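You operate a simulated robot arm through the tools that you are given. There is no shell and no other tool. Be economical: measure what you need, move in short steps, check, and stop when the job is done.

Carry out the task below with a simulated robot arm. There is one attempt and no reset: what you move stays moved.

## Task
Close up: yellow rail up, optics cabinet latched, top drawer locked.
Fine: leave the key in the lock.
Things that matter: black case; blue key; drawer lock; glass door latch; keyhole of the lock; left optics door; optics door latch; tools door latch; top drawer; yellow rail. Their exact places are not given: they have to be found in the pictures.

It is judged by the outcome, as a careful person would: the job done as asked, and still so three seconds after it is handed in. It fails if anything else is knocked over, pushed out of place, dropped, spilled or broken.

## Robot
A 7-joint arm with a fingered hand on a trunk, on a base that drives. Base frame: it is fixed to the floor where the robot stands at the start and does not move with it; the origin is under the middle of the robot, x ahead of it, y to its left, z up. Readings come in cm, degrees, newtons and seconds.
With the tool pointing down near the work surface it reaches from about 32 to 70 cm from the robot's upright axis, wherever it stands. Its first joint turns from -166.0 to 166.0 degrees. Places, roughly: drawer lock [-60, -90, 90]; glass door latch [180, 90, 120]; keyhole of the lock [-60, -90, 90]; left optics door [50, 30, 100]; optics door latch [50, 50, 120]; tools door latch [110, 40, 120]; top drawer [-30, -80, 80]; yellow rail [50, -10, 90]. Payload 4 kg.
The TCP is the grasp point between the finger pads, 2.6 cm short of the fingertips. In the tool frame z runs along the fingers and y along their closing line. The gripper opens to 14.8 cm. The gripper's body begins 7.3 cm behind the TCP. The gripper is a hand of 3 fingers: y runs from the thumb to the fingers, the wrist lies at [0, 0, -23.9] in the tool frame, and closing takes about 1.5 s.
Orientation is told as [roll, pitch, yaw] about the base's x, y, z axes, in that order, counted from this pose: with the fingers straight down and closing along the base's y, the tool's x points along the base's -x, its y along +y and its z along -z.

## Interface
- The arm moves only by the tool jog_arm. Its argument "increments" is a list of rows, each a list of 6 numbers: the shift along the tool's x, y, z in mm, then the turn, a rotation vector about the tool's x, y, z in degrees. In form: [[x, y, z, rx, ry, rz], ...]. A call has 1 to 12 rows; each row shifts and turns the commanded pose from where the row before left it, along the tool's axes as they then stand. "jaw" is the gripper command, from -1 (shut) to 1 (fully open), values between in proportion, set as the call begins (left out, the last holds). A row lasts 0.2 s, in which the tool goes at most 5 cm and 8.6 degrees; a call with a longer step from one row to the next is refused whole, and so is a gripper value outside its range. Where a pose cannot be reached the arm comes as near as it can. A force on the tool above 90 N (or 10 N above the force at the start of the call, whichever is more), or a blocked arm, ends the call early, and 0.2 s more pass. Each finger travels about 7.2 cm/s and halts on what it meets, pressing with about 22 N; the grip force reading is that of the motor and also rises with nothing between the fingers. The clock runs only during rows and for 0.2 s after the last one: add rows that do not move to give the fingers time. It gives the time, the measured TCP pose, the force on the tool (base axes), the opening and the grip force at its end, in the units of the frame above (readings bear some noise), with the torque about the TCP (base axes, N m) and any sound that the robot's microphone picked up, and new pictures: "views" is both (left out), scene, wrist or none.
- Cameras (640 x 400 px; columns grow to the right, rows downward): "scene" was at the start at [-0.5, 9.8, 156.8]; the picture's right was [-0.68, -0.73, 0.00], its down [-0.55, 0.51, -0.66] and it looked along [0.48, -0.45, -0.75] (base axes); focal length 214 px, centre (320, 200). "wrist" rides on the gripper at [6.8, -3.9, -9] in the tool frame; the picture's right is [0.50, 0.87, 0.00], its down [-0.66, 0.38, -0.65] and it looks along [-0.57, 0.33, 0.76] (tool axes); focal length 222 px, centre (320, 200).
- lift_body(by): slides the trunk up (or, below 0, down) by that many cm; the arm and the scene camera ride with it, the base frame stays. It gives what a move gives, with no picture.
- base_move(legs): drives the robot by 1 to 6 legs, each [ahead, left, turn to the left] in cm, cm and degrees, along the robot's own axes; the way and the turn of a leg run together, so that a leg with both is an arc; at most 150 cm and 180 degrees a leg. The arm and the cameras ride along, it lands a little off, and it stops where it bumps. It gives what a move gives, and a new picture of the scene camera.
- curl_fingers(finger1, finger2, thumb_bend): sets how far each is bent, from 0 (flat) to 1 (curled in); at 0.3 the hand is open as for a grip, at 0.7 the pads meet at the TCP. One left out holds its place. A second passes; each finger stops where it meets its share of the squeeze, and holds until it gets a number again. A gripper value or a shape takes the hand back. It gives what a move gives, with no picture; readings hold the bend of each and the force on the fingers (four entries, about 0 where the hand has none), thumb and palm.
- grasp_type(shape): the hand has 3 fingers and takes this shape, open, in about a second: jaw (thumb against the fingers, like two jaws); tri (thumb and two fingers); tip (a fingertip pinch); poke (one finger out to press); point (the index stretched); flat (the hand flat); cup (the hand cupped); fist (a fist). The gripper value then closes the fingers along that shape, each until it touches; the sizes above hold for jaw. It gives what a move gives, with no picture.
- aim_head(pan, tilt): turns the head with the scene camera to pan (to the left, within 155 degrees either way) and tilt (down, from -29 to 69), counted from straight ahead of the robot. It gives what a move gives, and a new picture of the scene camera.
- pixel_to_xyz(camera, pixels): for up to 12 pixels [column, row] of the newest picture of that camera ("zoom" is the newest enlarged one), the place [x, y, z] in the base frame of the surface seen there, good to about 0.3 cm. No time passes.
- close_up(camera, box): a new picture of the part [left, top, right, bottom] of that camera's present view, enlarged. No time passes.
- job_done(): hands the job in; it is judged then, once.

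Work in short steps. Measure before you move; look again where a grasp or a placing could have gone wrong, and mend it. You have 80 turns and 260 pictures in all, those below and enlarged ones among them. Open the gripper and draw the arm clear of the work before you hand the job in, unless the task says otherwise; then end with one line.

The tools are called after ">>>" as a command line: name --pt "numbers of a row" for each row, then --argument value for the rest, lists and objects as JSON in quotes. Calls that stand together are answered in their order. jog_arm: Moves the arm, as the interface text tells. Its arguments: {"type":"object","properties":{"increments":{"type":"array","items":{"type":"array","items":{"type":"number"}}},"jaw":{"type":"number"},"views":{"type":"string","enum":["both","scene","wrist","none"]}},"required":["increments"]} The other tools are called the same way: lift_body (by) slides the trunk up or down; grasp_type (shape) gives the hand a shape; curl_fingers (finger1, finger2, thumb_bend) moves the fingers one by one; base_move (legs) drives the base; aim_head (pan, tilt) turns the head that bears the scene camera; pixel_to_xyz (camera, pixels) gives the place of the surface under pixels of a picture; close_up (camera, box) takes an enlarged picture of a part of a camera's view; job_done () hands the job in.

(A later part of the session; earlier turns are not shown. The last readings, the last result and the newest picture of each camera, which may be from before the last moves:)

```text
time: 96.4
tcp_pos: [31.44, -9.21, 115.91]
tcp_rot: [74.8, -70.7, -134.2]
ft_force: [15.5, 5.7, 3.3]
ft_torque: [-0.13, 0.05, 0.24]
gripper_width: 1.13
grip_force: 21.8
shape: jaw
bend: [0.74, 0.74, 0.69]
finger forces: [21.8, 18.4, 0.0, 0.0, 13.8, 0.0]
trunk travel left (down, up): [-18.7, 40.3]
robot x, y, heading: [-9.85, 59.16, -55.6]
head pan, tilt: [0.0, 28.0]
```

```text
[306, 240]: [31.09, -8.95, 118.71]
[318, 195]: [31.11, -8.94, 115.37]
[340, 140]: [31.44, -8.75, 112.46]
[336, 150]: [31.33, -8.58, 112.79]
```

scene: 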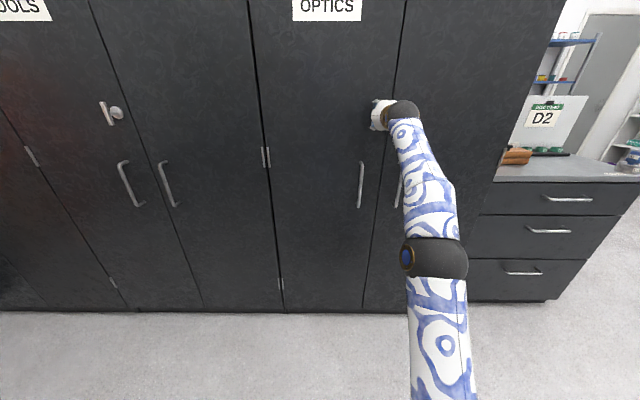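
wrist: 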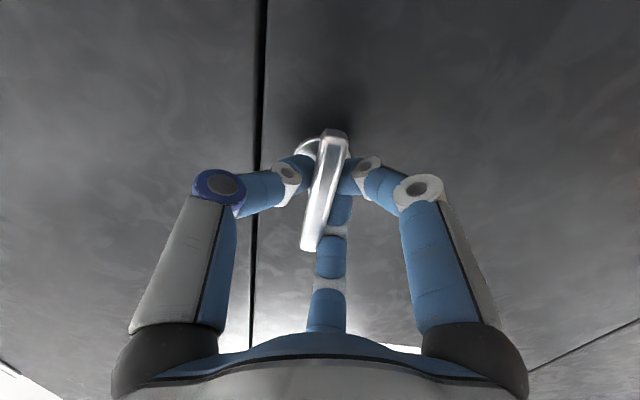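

Now vertical within a few degrees. I release and back off, then inspect.

>>> jog_arm --pt "0 0 0 0 0 0" --pt "0 0 0 0 0 0" --pt "0 0 0 0 0 0" --pt "0 0 -40 0 0 0" --pt "0 0 -40 0 0 0" --pt "0 0 -40 0 0 0" --jaw -0.3 --views "wrist"

>>> close_up --camera "wrist" --box '[220, 60, 420, 260]'

```text
time: 97.8
tcp_pos: [25.07, 0.81, 116.83]
tcp_rot: [74.8, -70.6, -134.2]
ft_force: [0.0, -0.4, -0.2]
ft_torque: [-0.04, -0.02, 0.01]
gripper_width: 5.15
grip_force: 0.0
shape: jaw
bend: [0.77, 0.77, 0.7]
finger forces: [0.0, 0.1, 0.0, 0.0, 0.0, 0.0]
trunk travel left (down, up): [-18.7, 40.3]
robot x, y, heading: [-9.81, 58.98, -55.5]
head pan, tilt: [0.0, 28.0]
```

wrist: 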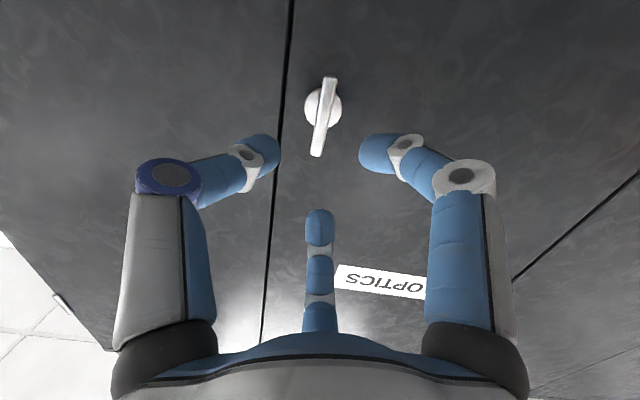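

```text
2.00 times, centred on (320, 160) of wrist
```

zoom: 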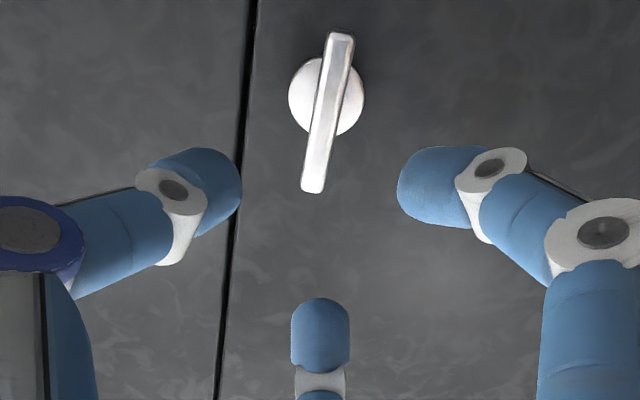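

Latch is vertical like the others. I measure ends for confirmation and prepare for the drawer.

>>> pixel_to_xyz --camera "zoom" --pixels '[[340, 45], [327, 110], [313, 183], [290, 150], [200, 50]]'

>>> aim_head --pan -30 --tilt 28

```text
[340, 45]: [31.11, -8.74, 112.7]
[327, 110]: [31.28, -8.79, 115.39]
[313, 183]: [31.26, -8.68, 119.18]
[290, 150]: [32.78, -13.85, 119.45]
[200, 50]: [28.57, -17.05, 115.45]
```

```text
time: 98.7
tcp_pos: [24.95, 0.88, 116.95]
tcp_rot: [74.6, -70.5, -134.2]
ft_force: [-0.9, -0.9, 0.4]
ft_torque: [0.02, -0.01, 0.03]
gripper_width: 5.17
grip_force: 0.0
shape: jaw
bend: [0.77, 0.77, 0.7]
finger forces: [0.0, 0.0, 0.0, 0.0, 0.0, 0.0]
trunk travel left (down, up): [-18.7, 40.3]
robot x, y, heading: [-9.44, 59.0, -55.5]
head pan, tilt: [-30.0, 28.0]
```

scene: 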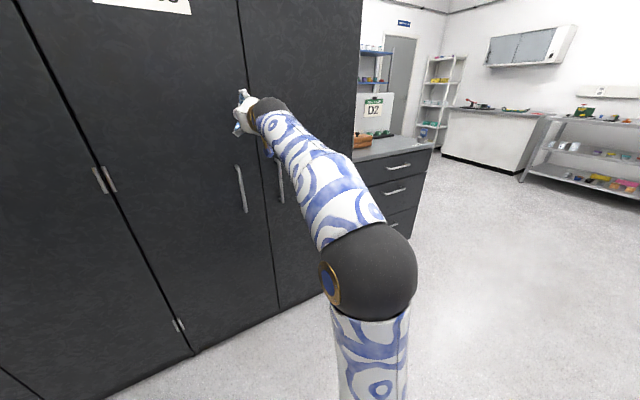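

Latch vertical (both ends at u≈21). Next I drive right along the fronts toward the drawer unit, ~118 cm, and look at it.

>>> base_move --legs '[[-5, 0, 0], [0, -118, 0]]'

>>> lift_body --by 15

>>> aim_head --pan 0 --tilt 40

```text
time: 105.3
tcp_pos: [-75.88, -61.91, 116.87]
tcp_rot: [74.7, -70.6, -134.5]
ft_force: [-0.2, 0.2, 0.1]
ft_torque: [0.03, 0.0, 0.01]
gripper_width: 5.16
grip_force: 0.1
shape: jaw
bend: [0.77, 0.77, 0.7]
finger forces: [0.1, 0.0, 0.1, 0.1, 0.1, 0.0]
trunk travel left (down, up): [-18.7, 40.3]
robot x, y, heading: [-110.27, -3.09, -55.9]
head pan, tilt: [-30.0, 28.0]
```

scene: 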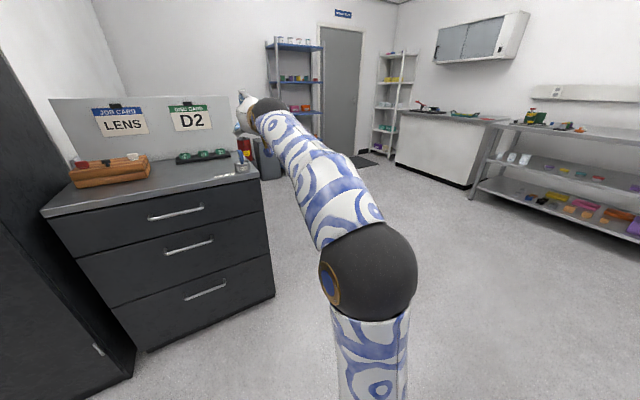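

```text
time: 107.0
tcp_pos: [-75.93, -61.83, 131.93]
tcp_rot: [74.8, -70.7, -134.4]
ft_force: [-0.1, 0.0, 0.0]
ft_torque: [-0.01, -0.01, 0.02]
gripper_width: 5.18
grip_force: 0.0
shape: jaw
bend: [0.77, 0.77, 0.7]
finger forces: [0.0, 0.1, 0.0, 0.1, 0.0, 0.1]
trunk travel left (down, up): [-33.7, 25.3]
robot x, y, heading: [-110.49, -3.38, -55.9]
head pan, tilt: [-30.0, 28.0]
```

```text
time: 108.0
tcp_pos: [-75.9, -61.99, 131.95]
tcp_rot: [74.6, -70.6, -134.6]
ft_force: [-0.7, 0.1, -0.3]
ft_torque: [-0.03, 0.02, -0.02]
gripper_width: 5.18
grip_force: 0.0
shape: jaw
bend: [0.77, 0.77, 0.7]
finger forces: [0.0, 0.1, 0.1, 0.0, 0.0, 0.1]
trunk travel left (down, up): [-33.7, 25.3]
robot x, y, heading: [-110.53, -3.41, -55.6]
head pan, tilt: [0.0, 40.0]
```

scene: 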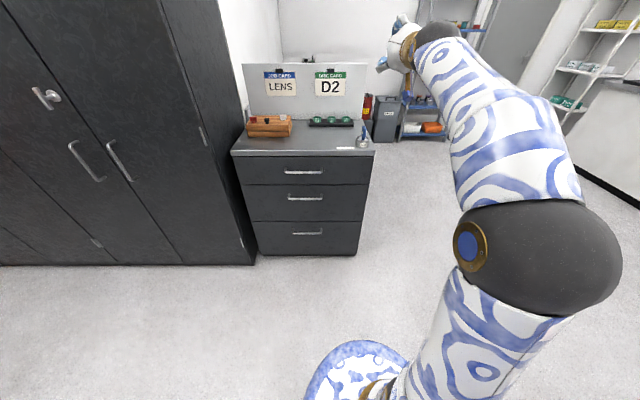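

I measure the key/lock at (362,138), drawer fronts and top, and zoom.

>>> pixel_to_xyz --camera "scene" --pixels '[[362, 143], [364, 130], [340, 150], [373, 152], [235, 155], [260, 173], [260, 205], [350, 170], [350, 205], [345, 240], [260, 242], [303, 171]]'

>>> close_up --camera "scene" --box '[325, 110, 395, 165]'

>>> close_up --camera "scene" --box '[220, 130, 390, 260]'

```text
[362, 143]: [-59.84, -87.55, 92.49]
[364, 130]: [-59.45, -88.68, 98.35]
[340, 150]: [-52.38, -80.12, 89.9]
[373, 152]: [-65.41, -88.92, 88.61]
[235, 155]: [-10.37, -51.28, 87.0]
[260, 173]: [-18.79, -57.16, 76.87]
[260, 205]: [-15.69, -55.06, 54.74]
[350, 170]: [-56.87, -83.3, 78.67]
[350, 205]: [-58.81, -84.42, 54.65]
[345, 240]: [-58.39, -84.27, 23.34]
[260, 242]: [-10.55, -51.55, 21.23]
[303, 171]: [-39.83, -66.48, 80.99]
```

```text
7.27 times, centred on (360, 138) of scene
```

zoom: 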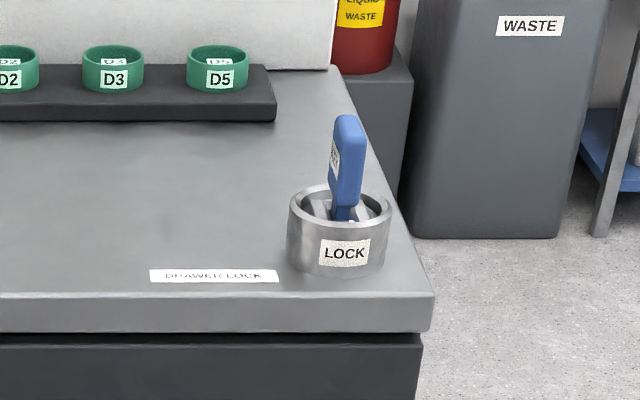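

```text
3.08 times, centred on (305, 195) of scene
```

zoom: 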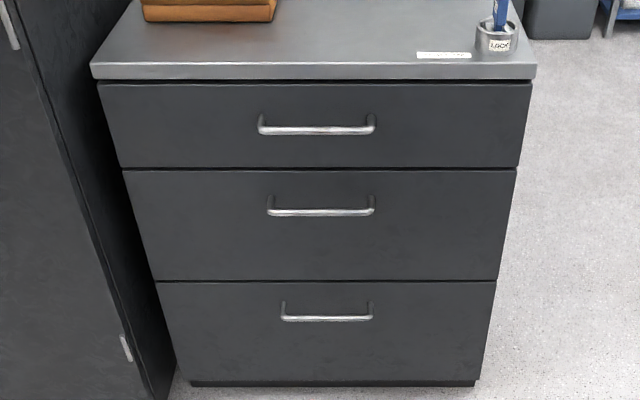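

Drawer is flush-closed. The key stands in the lock at (-59.6,-88.4), top z≈98, its flat plane roughly along n. I turn the hand to point down with closing line along u.

>>> jog_arm --pt "0 0 0 0 0 -6" --pt "0 0 0 0 0 -6" --pt "0 0 0 0 0 -6" --pt "0 0 0 0 8 0" --pt "0 0 0 0 8 0" --pt "0 0 0 0 8 0" --pt "0 0 0 0 8 0" --pt "0 0 0 0 8 0" --pt "0 0 0 0 8 0" --pt "0 0 0 0 8 0" --pt "0 0 0 0 8 0" --pt "0 0 0 0 8 0" --views "none"

>>> jog_arm --pt "0 0 0 0 7 0" --pt "0 0 0 0 6 0" --pt "0 0 0 0 0 0" --views "wrist"

```text
time: 110.6
tcp_pos: [-76.51, -59.9, 125.83]
tcp_rot: [1.1, -49.0, -59.8]
ft_force: [-0.3, 0.5, -0.9]
ft_torque: [0.01, 0.02, 0.02]
gripper_width: 5.16
grip_force: 0.0
shape: jaw
bend: [0.77, 0.77, 0.7]
finger forces: [0.1, 0.0, 0.1, 0.0, 0.0, 0.1]
out of reach, approached as far as the arm can: row 6, 7, 8, 9, 10, 11, 12
trunk travel left (down, up): [-33.7, 25.3]
robot x, y, heading: [-110.14, -3.0, -55.8]
head pan, tilt: [0.0, 40.0]
```

```text
time: 111.4
tcp_pos: [-77.73, -58.06, 120.61]
tcp_rot: [0.9, -35.9, -59.5]
ft_force: [0.1, 0.7, 0.1]
ft_torque: [0.0, 0.03, 0.0]
gripper_width: 5.15
grip_force: 0.0
shape: jaw
bend: [0.77, 0.77, 0.7]
finger forces: [0.0, 0.0, 0.0, 0.1, 0.0, 0.0]
out of reach, approached as far as the arm can: row 1, 2
trunk travel left (down, up): [-33.7, 25.3]
robot x, y, heading: [-110.34, -3.45, -56.1]
head pan, tilt: [0.0, 40.0]
```

wrist: 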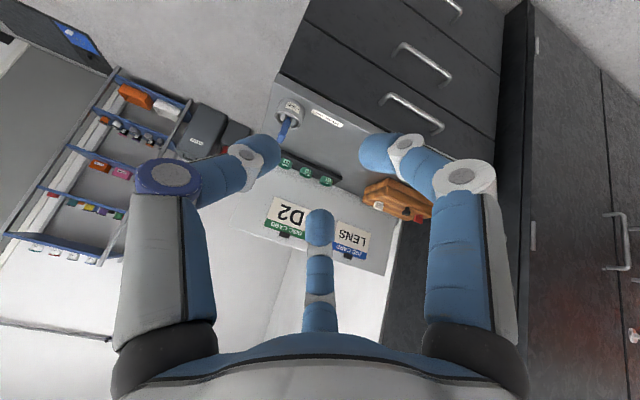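

I bring the hand closer to the robot while finishing the tilt.

>>> jog_arm --pt "30 0 -22 0 0 0" --pt "30 0 -22 0 0 0" --pt "30 0 -22 0 8 0" --pt "0 0 0 0 8 0" --pt "0 0 0 0 8 0" --pt "0 0 0 0 8 0" --pt "0 0 0 0 4 0" --views "none"

>>> base_move --legs '[[38, 0, 0]]'

```text
time: 113.0
tcp_pos: [-83.6, -48.23, 120.17]
tcp_rot: [0.7, -16.2, -59.3]
ft_force: [-1.2, 0.4, -1.2]
ft_torque: [-0.02, 0.01, 0.02]
gripper_width: 5.17
grip_force: 0.0
shape: jaw
bend: [0.77, 0.77, 0.7]
finger forces: [0.0, 0.0, 0.1, 0.0, 0.1, 0.0]
out of reach, approached as far as the arm can: row 5, 6, 7
trunk travel left (down, up): [-33.7, 25.3]
robot x, y, heading: [-110.5, -3.23, -56.1]
head pan, tilt: [0.0, 40.0]
```

```text
time: 115.4
tcp_pos: [-62.09, -79.72, 120.2]
tcp_rot: [0.8, -16.3, -59.2]
ft_force: [0.0, 1.0, -0.4]
ft_torque: [0.01, -0.02, -0.01]
gripper_width: 5.16
grip_force: 0.0
shape: jaw
bend: [0.77, 0.77, 0.7]
finger forces: [0.1, 0.0, 0.0, 0.0, 0.0, 0.1]
trunk travel left (down, up): [-33.7, 25.3]
robot x, y, heading: [-89.1, -34.98, -55.8]
head pan, tilt: [0.0, 40.0]
```

scene: 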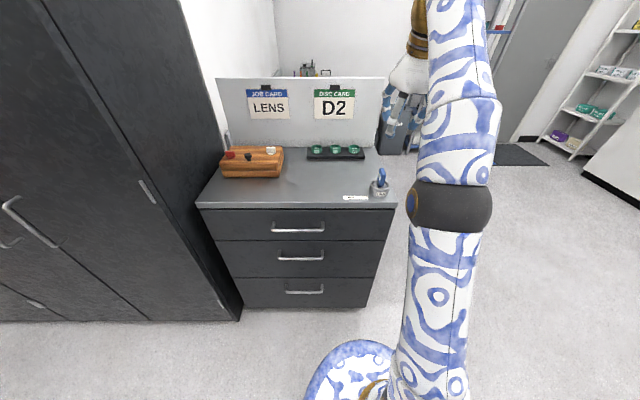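

I view the key from the wrist camera, also finishing the tilt while descending a bit.

>>> jog_arm --pt "0 0 20 0 5.5 0" --pt "0 0 20 0 5.5 0" --pt "0 0 20 0 5.3 0" --jaw 0 --views "wrist"

>>> close_up --camera "scene" --box '[350, 155, 410, 210]'

```text
time: 116.2
tcp_pos: [-63.49, -77.46, 116.26]
tcp_rot: [0.8, -5.7, -59.1]
ft_force: [0.3, -0.3, 0.8]
ft_torque: [-0.01, 0.01, 0.03]
gripper_width: 7.36
grip_force: 0.0
shape: jaw
bend: [0.36, 0.36, 0.7]
finger forces: [0.0, 0.1, 0.1, 0.0, 0.1, 0.0]
out of reach, approached as far as the arm can: row 1, 2, 3
trunk travel left (down, up): [-33.7, 25.3]
robot x, y, heading: [-89.11, -34.59, -55.9]
head pan, tilt: [0.0, 40.0]
```

wrist: 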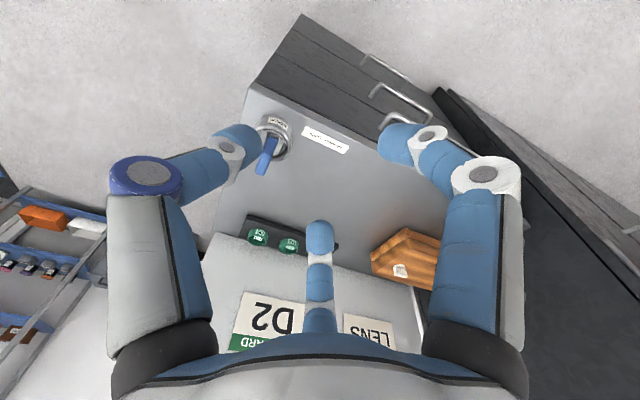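

```text
7.27 times, centred on (380, 182) of scene
```

zoom: 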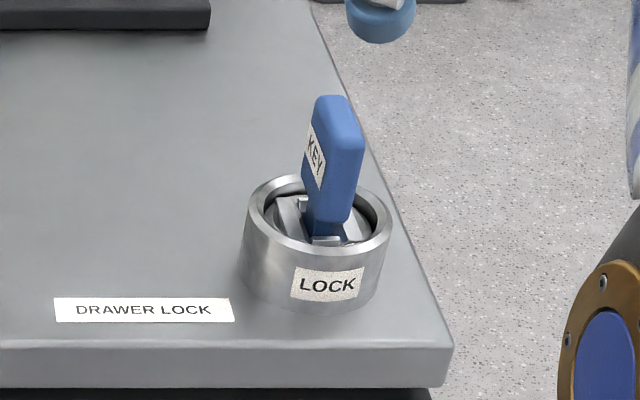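

I measure points on the key head and lock ring.

>>> pixel_to_xyz --camera "zoom" --pixels '[[309, 160], [321, 175], [316, 140], [330, 180], [358, 150], [345, 190], [338, 105], [330, 225], [260, 210], [385, 220], [318, 250], [300, 180]]'

>>> close_up --camera "wrist" --box '[225, 90, 345, 200]'

>>> pixel_to_xyz --camera "wrist" --pixels '[[260, 170], [264, 155], [270, 140], [275, 150], [280, 128]]'

```text
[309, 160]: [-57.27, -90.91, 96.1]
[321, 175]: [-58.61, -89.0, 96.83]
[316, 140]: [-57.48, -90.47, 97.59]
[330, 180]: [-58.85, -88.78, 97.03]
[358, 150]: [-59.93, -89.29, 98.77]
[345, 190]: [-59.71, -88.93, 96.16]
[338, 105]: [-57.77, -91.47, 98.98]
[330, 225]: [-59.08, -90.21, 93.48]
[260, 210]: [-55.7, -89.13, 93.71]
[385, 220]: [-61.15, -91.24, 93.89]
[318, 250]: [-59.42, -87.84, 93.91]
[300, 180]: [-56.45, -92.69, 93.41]
```

```text
3.64 times, centred on (285, 145) of wrist
```

zoom: 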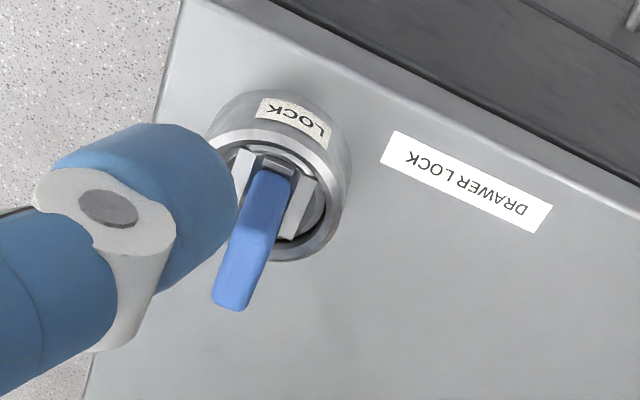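

```text
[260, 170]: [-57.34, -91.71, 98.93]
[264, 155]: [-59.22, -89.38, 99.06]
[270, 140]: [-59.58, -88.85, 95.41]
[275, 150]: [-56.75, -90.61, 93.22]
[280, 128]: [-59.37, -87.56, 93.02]
```

Key head: centre ≈(-58.7,-90.3), plane along az -54°, z 94–99; ring top 93.9. I move above it with closing line aligned (az ≈36°).

>>> jog_arm --pt "-31 -6 29 0 1.4 -1.2" --pt "-31 -6 29 0 1.4 -1.2" --pt "-31 -6 29 0 1.4 -1.2" --pt "-30 -6 28 0 1.5 -1.2" --pt "0 0 0 0 0 0" --jaw -0.3 --views "both"

```text
time: 117.4
tcp_pos: [-59.65, -86.98, 105.6]
tcp_rot: [0.5, -0.9, -54.9]
ft_force: [0.7, 0.4, 0.3]
ft_torque: [0.04, 0.02, 0.05]
gripper_width: 5.21
grip_force: 0.1
shape: jaw
bend: [0.77, 0.77, 0.7]
finger forces: [0.0, 0.0, 0.0, 0.1, 0.1, 0.0]
out of reach, approached as far as the arm can: row 2, 3, 4
trunk travel left (down, up): [-33.7, 25.3]
robot x, y, heading: [-88.94, -34.92, -55.7]
head pan, tilt: [0.0, 40.0]
```

scene: 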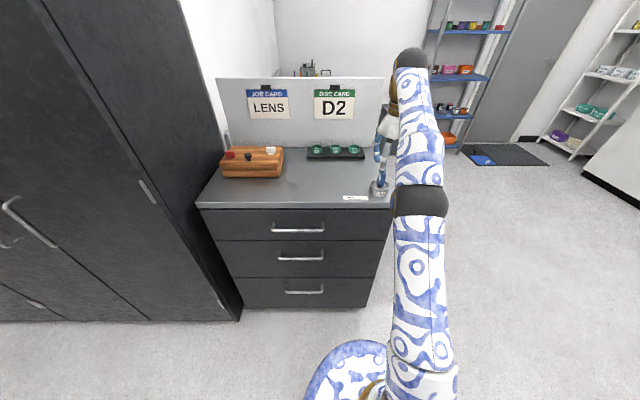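
wrist: 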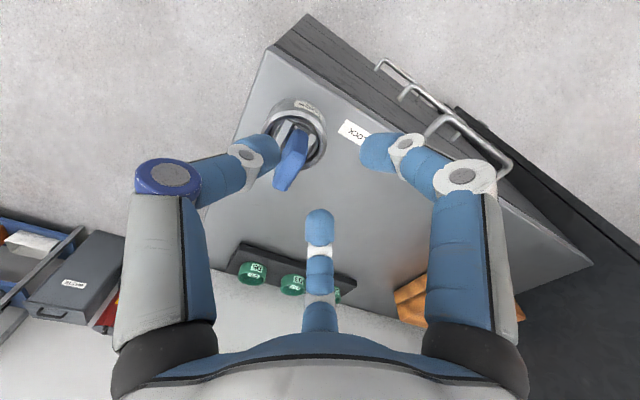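

At reach limit; I drive 8 cm closer and re-centre.

>>> base_move --legs '[[8, 0, 0]]'

```text
time: 118.4
tcp_pos: [-55.25, -93.73, 105.61]
tcp_rot: [0.5, -1.1, -55.0]
ft_force: [-0.2, 0.1, 0.1]
ft_torque: [-0.02, 0.02, -0.01]
gripper_width: 5.2
grip_force: 0.0
shape: jaw
bend: [0.77, 0.77, 0.7]
finger forces: [0.0, 0.1, 0.0, 0.0, 0.0, 0.1]
trunk travel left (down, up): [-33.7, 25.3]
robot x, y, heading: [-84.19, -41.62, -56.0]
head pan, tilt: [0.0, 40.0]
```

scene: 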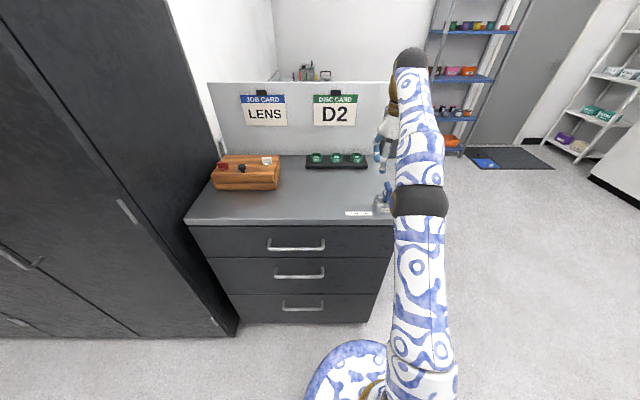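

I re-centre over the key and look.

>>> jog_arm --pt "24 -4.3 0 0 0.5 0" --pt "24 -4.3 0 0 0.5 0" --pt "0 0 0 0 0 0" --views "wrist"

>>> close_up --camera "wrist" --box '[220, 90, 420, 250]'

>>> pixel_to_xyz --camera "zoom" --pixels '[[320, 150], [320, 180]]'

```text
time: 119.2
tcp_pos: [-58.66, -90.21, 105.41]
tcp_rot: [0.5, 0.1, -54.8]
ft_force: [0.5, -0.7, 0.3]
ft_torque: [-0.03, -0.01, 0.0]
gripper_width: 5.18
grip_force: 0.1
shape: jaw
bend: [0.77, 0.77, 0.7]
finger forces: [0.0, 0.0, 0.1, 0.0, 0.0, 0.0]
trunk travel left (down, up): [-33.7, 25.3]
robot x, y, heading: [-84.28, -41.56, -55.8]
head pan, tilt: [0.0, 40.0]
```

wrist: 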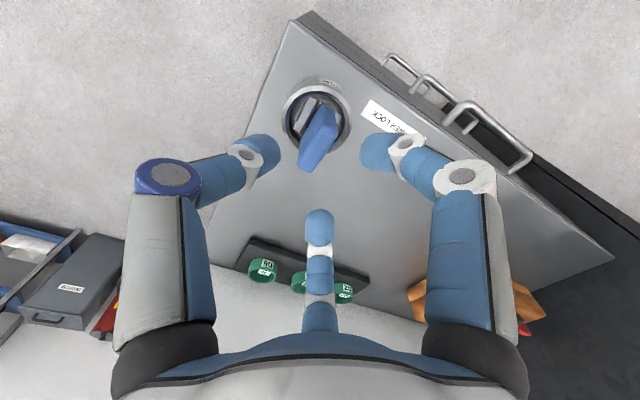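

```text
2.50 times, centred on (320, 170) of wrist
```

zoom: 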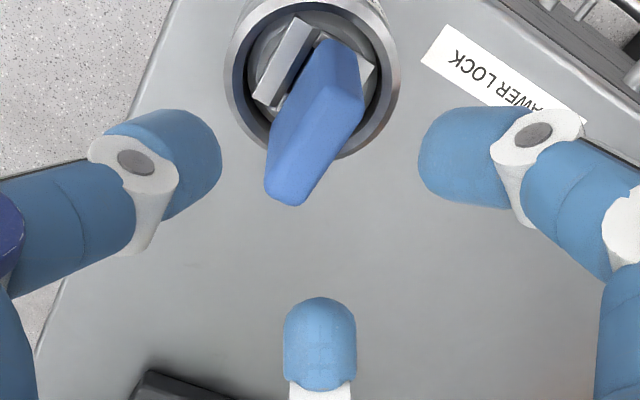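

```text
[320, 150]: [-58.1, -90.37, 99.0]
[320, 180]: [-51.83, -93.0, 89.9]
```

Well aligned. I descend to z≈98 and close.

>>> jog_arm --pt "0 0 25 0 0 0" --pt "0 0 25 0 0 0" --pt "0 0 23 0 0 0" --views "wrist"

>>> jog_arm --pt "0 0 0 0 0 0" --pt "0 0 0 0 0 0" --pt "0 0 0 0 0 0" --pt "0 0 0 0 0 0" --pt "0 0 0 0 0 0" --jaw -1 --views "wrist"

```text
time: 120.0
tcp_pos: [-58.62, -90.32, 98.3]
tcp_rot: [0.3, 0.0, -54.9]
ft_force: [0.2, 0.3, -0.3]
ft_torque: [-0.02, -0.01, -0.02]
gripper_width: 5.23
grip_force: 0.0
shape: jaw
bend: [0.77, 0.77, 0.7]
finger forces: [0.1, 0.1, 0.0, 0.1, 0.1, 0.1]
trunk travel left (down, up): [-33.7, 25.3]
robot x, y, heading: [-84.5, -41.4, -55.9]
head pan, tilt: [0.0, 40.0]
```

wrist: 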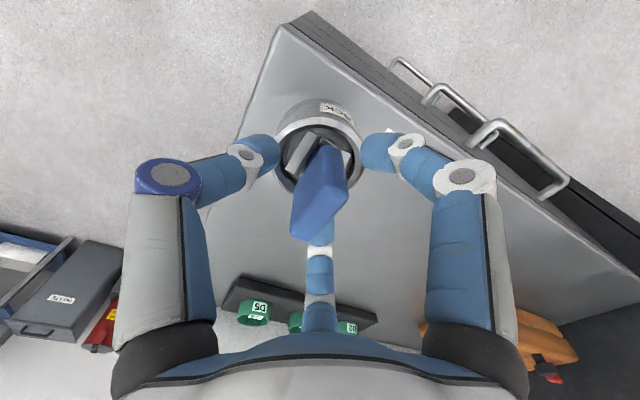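

```text
time: 121.2
tcp_pos: [-58.62, -90.23, 98.21]
tcp_rot: [0.4, 0.0, -54.9]
ft_force: [1.1, 1.0, 0.3]
ft_torque: [0.07, -0.1, -0.01]
gripper_width: 1.74
grip_force: 22.3
shape: jaw
bend: [0.75, 0.75, 0.7]
finger forces: [15.3, 15.6, 0.0, 0.0, 21.3, 0.1]
trunk travel left (down, up): [-33.7, 25.3]
robot x, y, heading: [-84.48, -41.84, -55.8]
head pan, tilt: [0.0, 40.0]
```

wrist: 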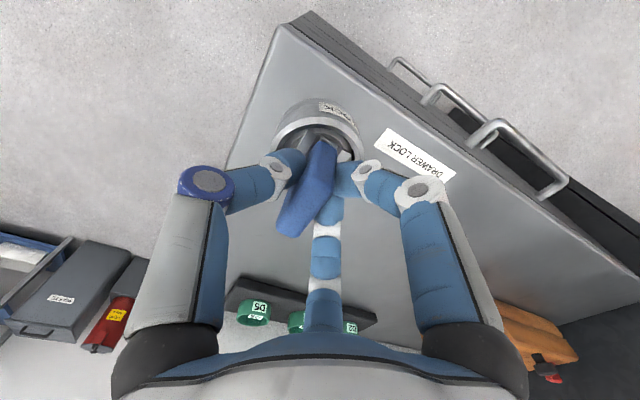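

Key held (1.74 cm). I test a clockwise (from above) turn of 14° and watch the torque.

>>> jog_arm --pt "0 0 0 0 0 5" --pt "0 0 0 0 0 5" --pt "0 0 0 0 0 4" --pt "0 0 0 0 0 0" --views "none"

```text
time: 122.2
tcp_pos: [-58.64, -90.32, 98.2]
tcp_rot: [0.3, 0.1, -69.0]
ft_force: [2.6, 1.6, -0.6]
ft_torque: [0.09, -0.07, 0.12]
gripper_width: 1.64
grip_force: 21.7
shape: jaw
bend: [0.75, 0.75, 0.7]
finger forces: [19.7, 18.2, 0.0, 0.1, 22.0, 0.0]
trunk travel left (down, up): [-33.7, 25.3]
robot x, y, heading: [-84.48, -41.46, -55.9]
head pan, tilt: [0.0, 40.0]
```

Low torque (0.12 N m): it turns. I continue to about 60°, watching.

>>> jog_arm --pt "0 0 0 0 0 7" --pt "0 0 0 0 0 7" --pt "0 0 0 0 0 7" --pt "0 0 0 0 0 7" --pt "0 0 0 0 0 7" --pt "0 0 0 0 0 7" --pt "0 0 0 0 0 0" --views "wrist"

```text
time: 123.8
tcp_pos: [-58.7, -90.5, 98.2]
tcp_rot: [0.2, 0.5, -111.1]
ft_force: [3.4, -16.6, -0.4]
ft_torque: [-0.21, 0.57, 1.07]
gripper_width: 1.54
grip_force: 22.4
shape: jaw
bend: [0.75, 0.76, 0.7]
finger forces: [25.4, 23.1, 0.0, 0.0, 49.8, 0.1]
trunk travel left (down, up): [-33.7, 25.3]
robot x, y, heading: [-84.22, -42.08, -55.9]
head pan, tilt: [0.0, 40.0]
```

wrist: 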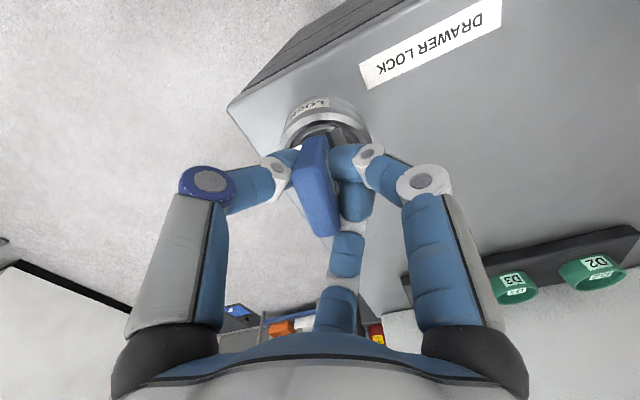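

Torque has risen to 1.07 N m; the key may have met a stop. I measure its plane now.

>>> pixel_to_xyz --camera "wrist" --pixels '[[330, 225], [320, 200], [312, 160], [315, 145], [318, 180], [326, 210]]'

>>> close_up --camera "wrist" --box '[270, 80, 390, 250]'

>>> close_up --camera "scene" --box '[340, 130, 440, 230]'

```text
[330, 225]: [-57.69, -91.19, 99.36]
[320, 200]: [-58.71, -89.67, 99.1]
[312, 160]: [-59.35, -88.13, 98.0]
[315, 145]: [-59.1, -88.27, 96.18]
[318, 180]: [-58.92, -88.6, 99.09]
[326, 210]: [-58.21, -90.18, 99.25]
```

```text
2.35 times, centred on (330, 165) of wrist
```

zoom: 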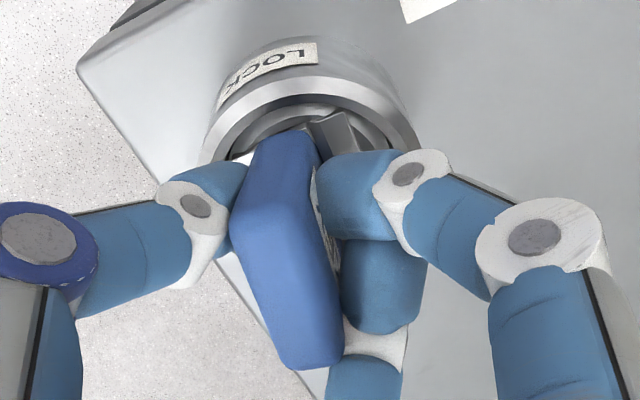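

```text
4.00 times, centred on (390, 180) of scene
```

zoom: 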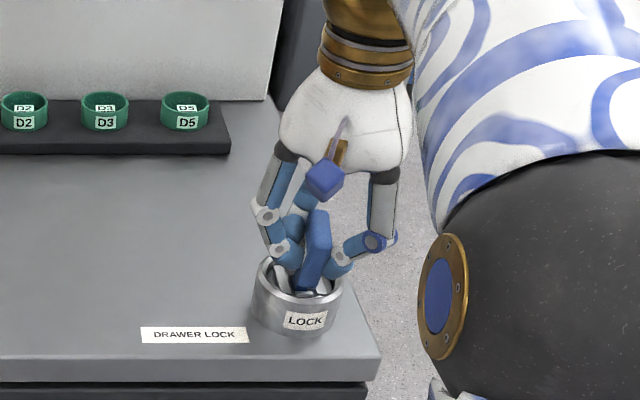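

The key itself only turned ~8° — clockwise is blocked. I loosen, return to the start angle, and re-grip for a counterclockwise turn.

>>> jog_arm --pt "0 0 0 0 0 0" --pt "0 0 0 0 0 0" --pt "0 0 0 0 0 -8" --pt "0 0 0 0 0 -8" --pt "0 0 0 0 0 -8" --pt "0 0 0 0 0 -8" --pt "0 0 0 0 0 -8" --pt "0 0 0 0 0 -8" --pt "0 0 0 0 0 -5" --jaw -0.4 --views "wrist"

>>> close_up --camera "wrist" --box '[240, 90, 400, 260]'

```text
time: 125.8
tcp_pos: [-58.6, -90.13, 98.17]
tcp_rot: [0.4, 0.0, -57.6]
ft_force: [-0.5, -0.4, -0.5]
ft_torque: [0.0, 0.03, -0.05]
gripper_width: 4.41
grip_force: 0.0
shape: jaw
bend: [0.77, 0.77, 0.7]
finger forces: [0.0, 0.1, 0.1, 0.1, 0.0, 0.0]
trunk travel left (down, up): [-33.7, 25.3]
robot x, y, heading: [-83.92, -41.54, -56.2]
head pan, tilt: [0.0, 40.0]
```

wrist: 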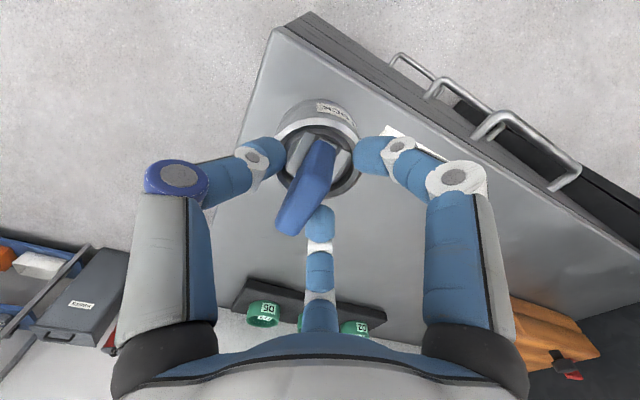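

```text
2.35 times, centred on (320, 175) of wrist
```

zoom: 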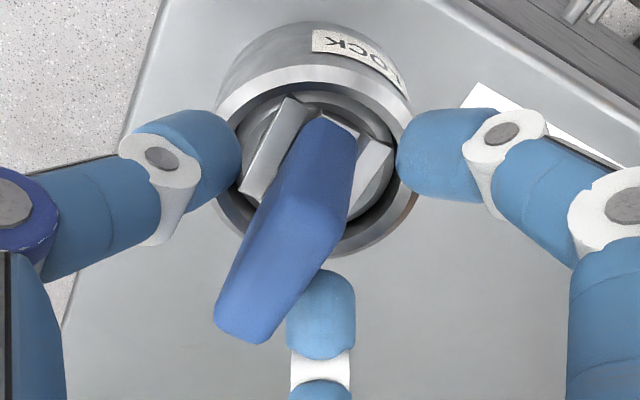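

Key stands free, slightly off. I re-close and turn counterclockwise.

>>> jog_arm --pt "0 0 0 0 0 0" --pt "0 0 0 0 0 0" --pt "0 0 0 0 0 0" --pt "0 0 0 0 0 0" --pt "0 0 0 0 0 -7" --pt "0 0 0 0 0 -7" --pt "0 0 0 0 0 -7" --pt "0 0 0 0 0 -7" --pt "0 0 0 0 0 0" --jaw -1 --views "wrist"

>>> close_up --camera "wrist" --box '[240, 90, 400, 260]'

>>> pixel_to_xyz --camera "wrist" --pixels '[[290, 230], [300, 200], [312, 175], [318, 160], [322, 145]]'

```text
time: 127.8
tcp_pos: [-58.55, -90.28, 98.17]
tcp_rot: [0.4, -0.2, -29.9]
ft_force: [-1.6, -0.8, 0.3]
ft_torque: [-0.08, 0.11, -0.05]
gripper_width: 1.68
grip_force: 21.6
shape: jaw
bend: [0.74, 0.75, 0.7]
finger forces: [17.7, 15.6, 0.0, 0.1, 23.1, 0.1]
trunk travel left (down, up): [-33.7, 25.3]
robot x, y, heading: [-84.63, -41.46, -55.9]
head pan, tilt: [0.0, 40.0]
```

wrist: 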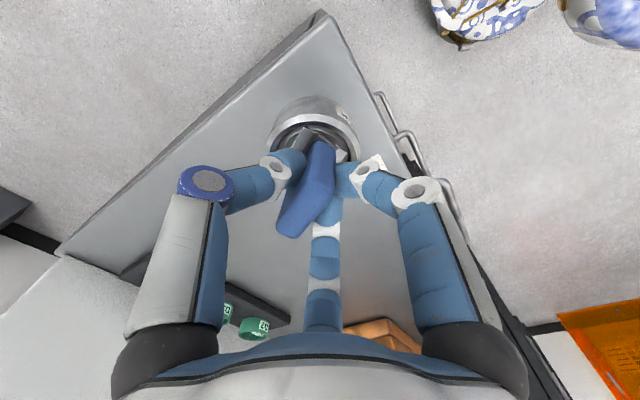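

```text
2.35 times, centred on (320, 175) of wrist
```

zoom: 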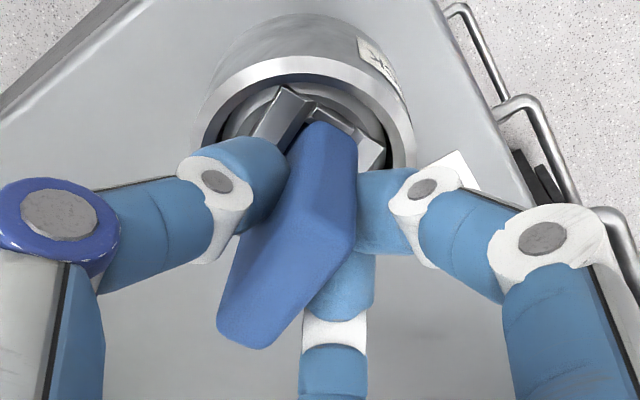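

```text
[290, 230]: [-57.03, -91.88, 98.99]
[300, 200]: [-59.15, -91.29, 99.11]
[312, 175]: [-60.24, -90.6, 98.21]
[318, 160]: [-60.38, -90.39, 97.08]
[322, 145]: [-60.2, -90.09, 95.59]
```

The key and plug turn freely this way. I continue counterclockwise to total ~90°.

>>> jog_arm --pt "0 0 0 0 0 -7" --pt "0 0 0 0 0 -7" --pt "0 0 0 0 0 -7" --pt "0 0 0 0 0 -7" --pt "0 0 0 0 0 -7" --pt "0 0 0 0 0 -7" --pt "0 0 0 0 0 -7" --pt "0 0 0 0 0 -7" --pt "0 0 0 0 0 -7" --pt "0 0 0 0 0 0" --views "wrist"

>>> close_up --camera "wrist" --box '[240, 90, 400, 260]'

>>> pixel_to_xyz --camera "wrist" --pixels '[[290, 230], [300, 200], [312, 175], [318, 160], [322, 145]]'

```text
time: 130.0
tcp_pos: [-58.62, -90.32, 98.23]
tcp_rot: [0.2, -0.5, 33.2]
ft_force: [0.9, -8.1, 5.4]
ft_torque: [-0.41, -0.13, -0.04]
gripper_width: 1.64
grip_force: 21.9
shape: jaw
bend: [0.74, 0.75, 0.69]
finger forces: [18.4, 17.0, 0.1, 0.0, 29.2, 0.0]
trunk travel left (down, up): [-33.7, 25.3]
robot x, y, heading: [-84.43, -41.38, -55.8]
head pan, tilt: [0.0, 40.0]
```

wrist: 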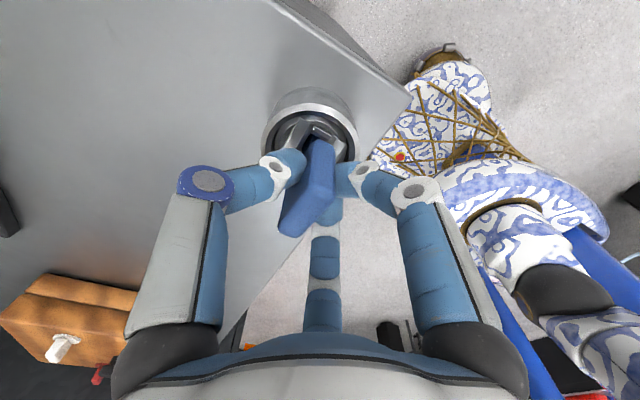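

```text
2.35 times, centred on (320, 175) of wrist
```

zoom: 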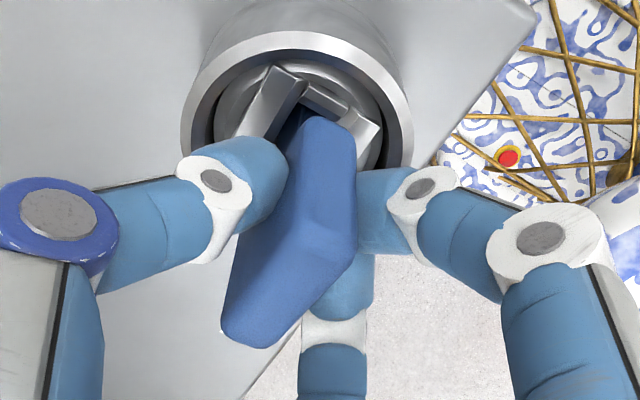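

```text
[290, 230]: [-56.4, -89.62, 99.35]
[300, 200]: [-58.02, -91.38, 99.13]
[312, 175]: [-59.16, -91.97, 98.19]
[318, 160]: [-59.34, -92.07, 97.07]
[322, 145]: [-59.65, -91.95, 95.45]
```

Turned ~91° with little torque so far. I turn a bit further to feel for the stop.

>>> jog_arm --pt "0 0 0 0 0 -5" --pt "0 0 0 0 0 -5" --pt "0 0 0 0 0 0" --views "wrist"

>>> pixel_to_xyz --camera "wrist" --pixels '[[290, 230], [300, 200], [312, 175], [318, 160], [322, 145]]'

```text
time: 130.8
tcp_pos: [-58.68, -90.33, 98.29]
tcp_rot: [-0.1, -0.5, 43.2]
ft_force: [0.2, -9.7, 11.1]
ft_torque: [-0.4, -0.13, -0.16]
gripper_width: 1.63
grip_force: 22.0
shape: jaw
bend: [0.74, 0.75, 0.71]
finger forces: [20.7, 18.4, 0.1, 0.0, 31.5, 0.0]
trunk travel left (down, up): [-33.7, 25.3]
robot x, y, heading: [-84.65, -41.51, -55.9]
head pan, tilt: [0.0, 40.0]
```

wrist: 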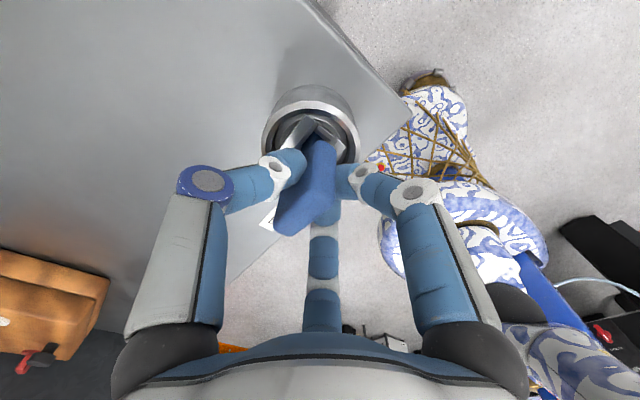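

```text
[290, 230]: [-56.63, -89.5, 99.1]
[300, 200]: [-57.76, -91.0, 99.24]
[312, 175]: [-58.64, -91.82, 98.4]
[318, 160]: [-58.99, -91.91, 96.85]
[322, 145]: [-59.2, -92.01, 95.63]
```

The key now lags in the grip – the stop is reached near 90°. I release and look.

>>> jog_arm --pt "0 0 0 0 0 0" --pt "0 0 0 0 0 0" --pt "0 0 0 0 0 0" --pt "0 0 -30 0 0 0" --pt "0 0 -40 0 0 0" --pt "0 0 -40 0 0 0" --jaw -0.3 --views "wrist"

>>> close_up --camera "wrist" --box '[240, 60, 400, 200]'

>>> close_up --camera "scene" --box '[350, 150, 430, 230]'

```text
time: 132.2
tcp_pos: [-58.86, -88.94, 107.73]
tcp_rot: [-0.2, -0.5, 43.0]
ft_force: [0.1, -0.4, 0.6]
ft_torque: [0.01, -0.02, -0.02]
gripper_width: 5.17
grip_force: 0.0
shape: jaw
bend: [0.77, 0.77, 0.7]
finger forces: [0.1, 0.0, 0.0, 0.0, 0.0, 0.0]
out of reach, approached as far as the arm can: row 6
trunk travel left (down, up): [-33.7, 25.3]
robot x, y, heading: [-84.6, -41.85, -55.7]
head pan, tilt: [0.0, 40.0]
```

wrist: 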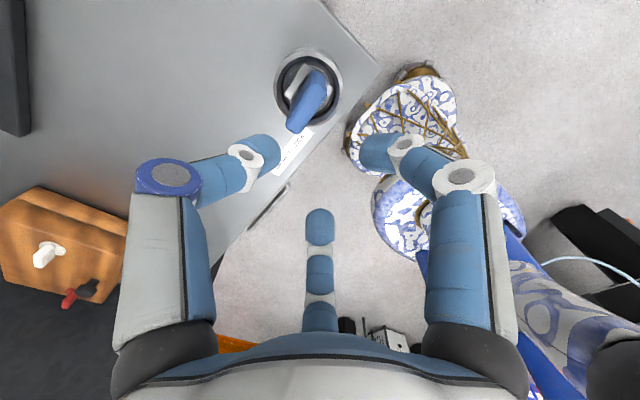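

```text
2.86 times, centred on (320, 130) of wrist
```

zoom: 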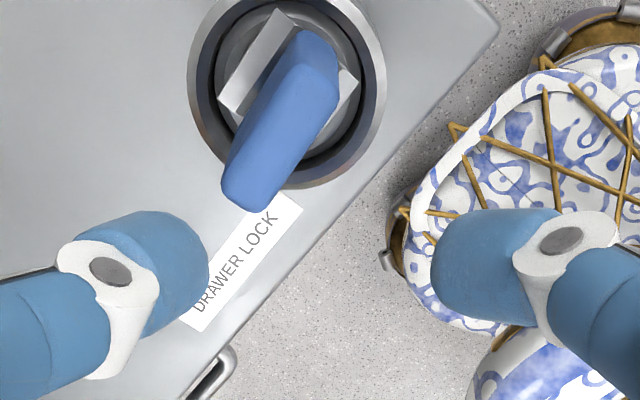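

```text
5.00 times, centred on (390, 190) of scene
```

zoom: 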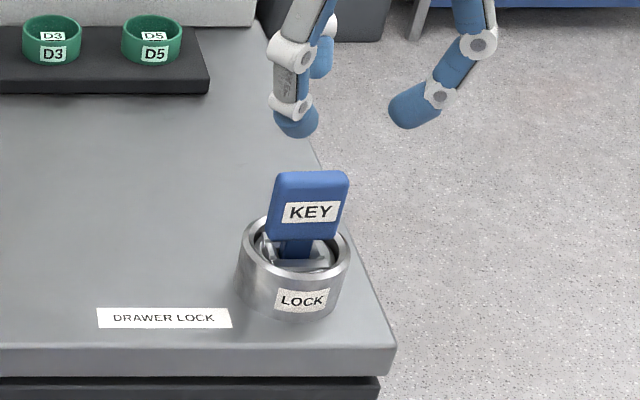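

The key now stands parallel to the front, label forward. I measure its angle and the drawer front.

>>> pixel_to_xyz --camera "zoom" --pixels '[[275, 195], [340, 205], [275, 225], [335, 230], [310, 176]]'

>>> pixel_to_xyz --camera "wrist" --pixels '[[295, 125], [315, 85]]'

```text
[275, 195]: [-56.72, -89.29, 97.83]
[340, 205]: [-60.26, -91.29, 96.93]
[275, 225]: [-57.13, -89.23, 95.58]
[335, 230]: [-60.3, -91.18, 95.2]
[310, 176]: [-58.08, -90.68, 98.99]
```

```text
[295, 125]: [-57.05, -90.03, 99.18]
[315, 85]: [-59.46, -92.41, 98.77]
```

Angle change is roughly 85–95°. To be sure it's at the end, I re-grip and turn a little more until there's a clear stop.

>>> jog_arm --pt "10 9 30 0 0 2" --pt "0 0 30 0 0 2" --pt "0 0 35 0 0 0" --views "wrist"

```text
time: 133.1
tcp_pos: [-59.63, -89.33, 100.04]
tcp_rot: [-2.7, -0.2, 38.8]
ft_force: [8.7, -17.7, 65.2]
ft_torque: [-1.02, -0.81, -0.13]
gripper_width: 5.59
grip_force: 0.0
shape: jaw
bend: [0.77, 0.77, 0.86]
finger forces: [0.1, 0.1, 0.0, 0.1, 67.4, 0.1]
trunk travel left (down, up): [-33.7, 25.3]
robot x, y, heading: [-84.5, -41.92, -56.1]
head pan, tilt: [0.0, 40.0]
stopped in row 3: the force on the tool passed its limit at 104 N (the readings are from after the stop); the commanded pose is now the measured one
```

wrist: 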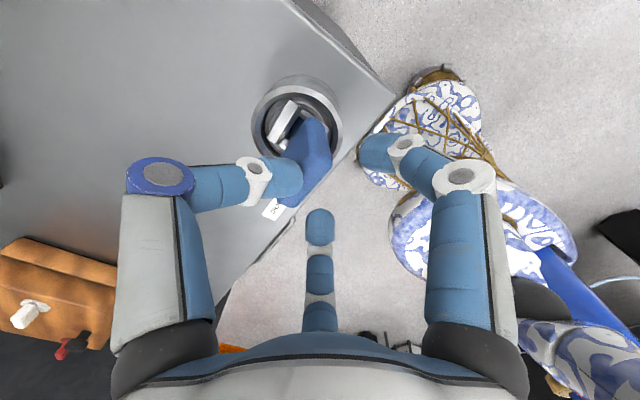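

Thumb landed on the key head (sign slip). I go straight up, then re-centre properly.

>>> jog_arm --pt "0 0 -30 0 0 0" --pt "0 0 -30 0 0 0" --pt "-2 -14 0 2.7 0 0" --pt "0 0 0 0 0 0" --views "wrist"

>>> close_up --camera "scene" --box '[350, 150, 430, 230]'

>>> pixel_to_xyz --camera "zoom" --pixels '[[275, 195], [340, 205], [275, 225], [335, 230], [310, 176]]'

```text
time: 134.1
tcp_pos: [-58.85, -90.09, 105.49]
tcp_rot: [-4.5, -0.4, 38.9]
ft_force: [0.1, -0.2, 0.1]
ft_torque: [-0.01, 0.0, 0.0]
gripper_width: 5.16
grip_force: 0.2
shape: jaw
bend: [0.77, 0.77, 0.7]
finger forces: [0.0, 0.0, 0.1, 0.0, 0.0, 0.1]
trunk travel left (down, up): [-33.7, 25.3]
robot x, y, heading: [-84.62, -41.52, -56.0]
head pan, tilt: [0.0, 40.0]
```

wrist: 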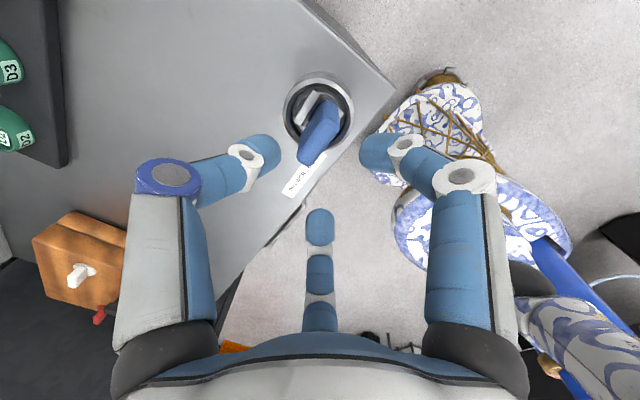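

```text
5.00 times, centred on (390, 190) of scene
```

zoom: 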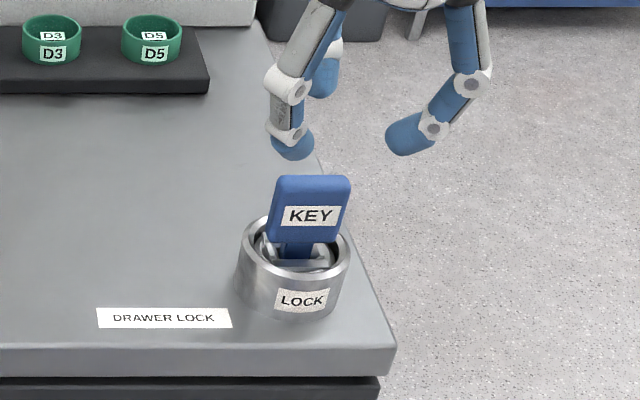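

```text
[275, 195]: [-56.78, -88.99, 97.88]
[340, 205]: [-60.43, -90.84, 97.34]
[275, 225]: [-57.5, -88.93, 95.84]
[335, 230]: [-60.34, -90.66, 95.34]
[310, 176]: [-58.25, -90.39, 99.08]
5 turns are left
```

Key unaffected. I descend centred, grip, and turn a further 14° CCW, reading the torque.

>>> jog_arm --pt "0 0 0 -4.5 0 0" --pt "0 0 25 0 0 0" --pt "0 0 25 0 0 0" --pt "0 0 22 0 0 0" --views "none"

>>> jog_arm --pt "0 0 0 0 0 0" --pt "0 0 0 0 0 0" --pt "0 0 0 0 0 0" --pt "0 0 0 0 0 0" --pt "0 0 0 0 0 -5" --pt "0 0 0 0 0 -5" --pt "0 0 0 0 0 -4" --pt "0 0 0 0 0 0" --jaw -1 --views "wrist"

```text
time: 135.1
tcp_pos: [-58.89, -90.1, 98.28]
tcp_rot: [0.1, -0.5, 38.9]
ft_force: [-0.1, 0.1, -0.5]
ft_torque: [0.01, 0.0, 0.0]
gripper_width: 5.17
grip_force: 0.1
shape: jaw
bend: [0.77, 0.77, 0.7]
finger forces: [0.0, 0.1, 0.0, 0.0, 0.0, 0.0]
trunk travel left (down, up): [-33.7, 25.3]
robot x, y, heading: [-84.38, -41.62, -56.0]
head pan, tilt: [0.0, 40.0]
```

```text
time: 136.9
tcp_pos: [-58.91, -90.16, 98.19]
tcp_rot: [0.0, -0.3, 52.8]
ft_force: [3.9, -8.7, 3.5]
ft_torque: [-0.3, -0.2, -0.22]
gripper_width: 1.66
grip_force: 22.5
shape: jaw
bend: [0.75, 0.74, 0.7]
finger forces: [14.2, 16.6, 0.0, 0.1, 31.1, 0.0]
trunk travel left (down, up): [-33.7, 25.3]
robot x, y, heading: [-84.38, -41.64, -55.9]
head pan, tilt: [0.0, 40.0]
4 turns are left
```

wrist: 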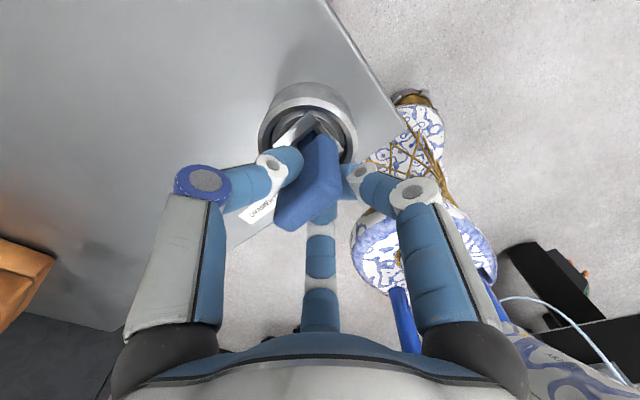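

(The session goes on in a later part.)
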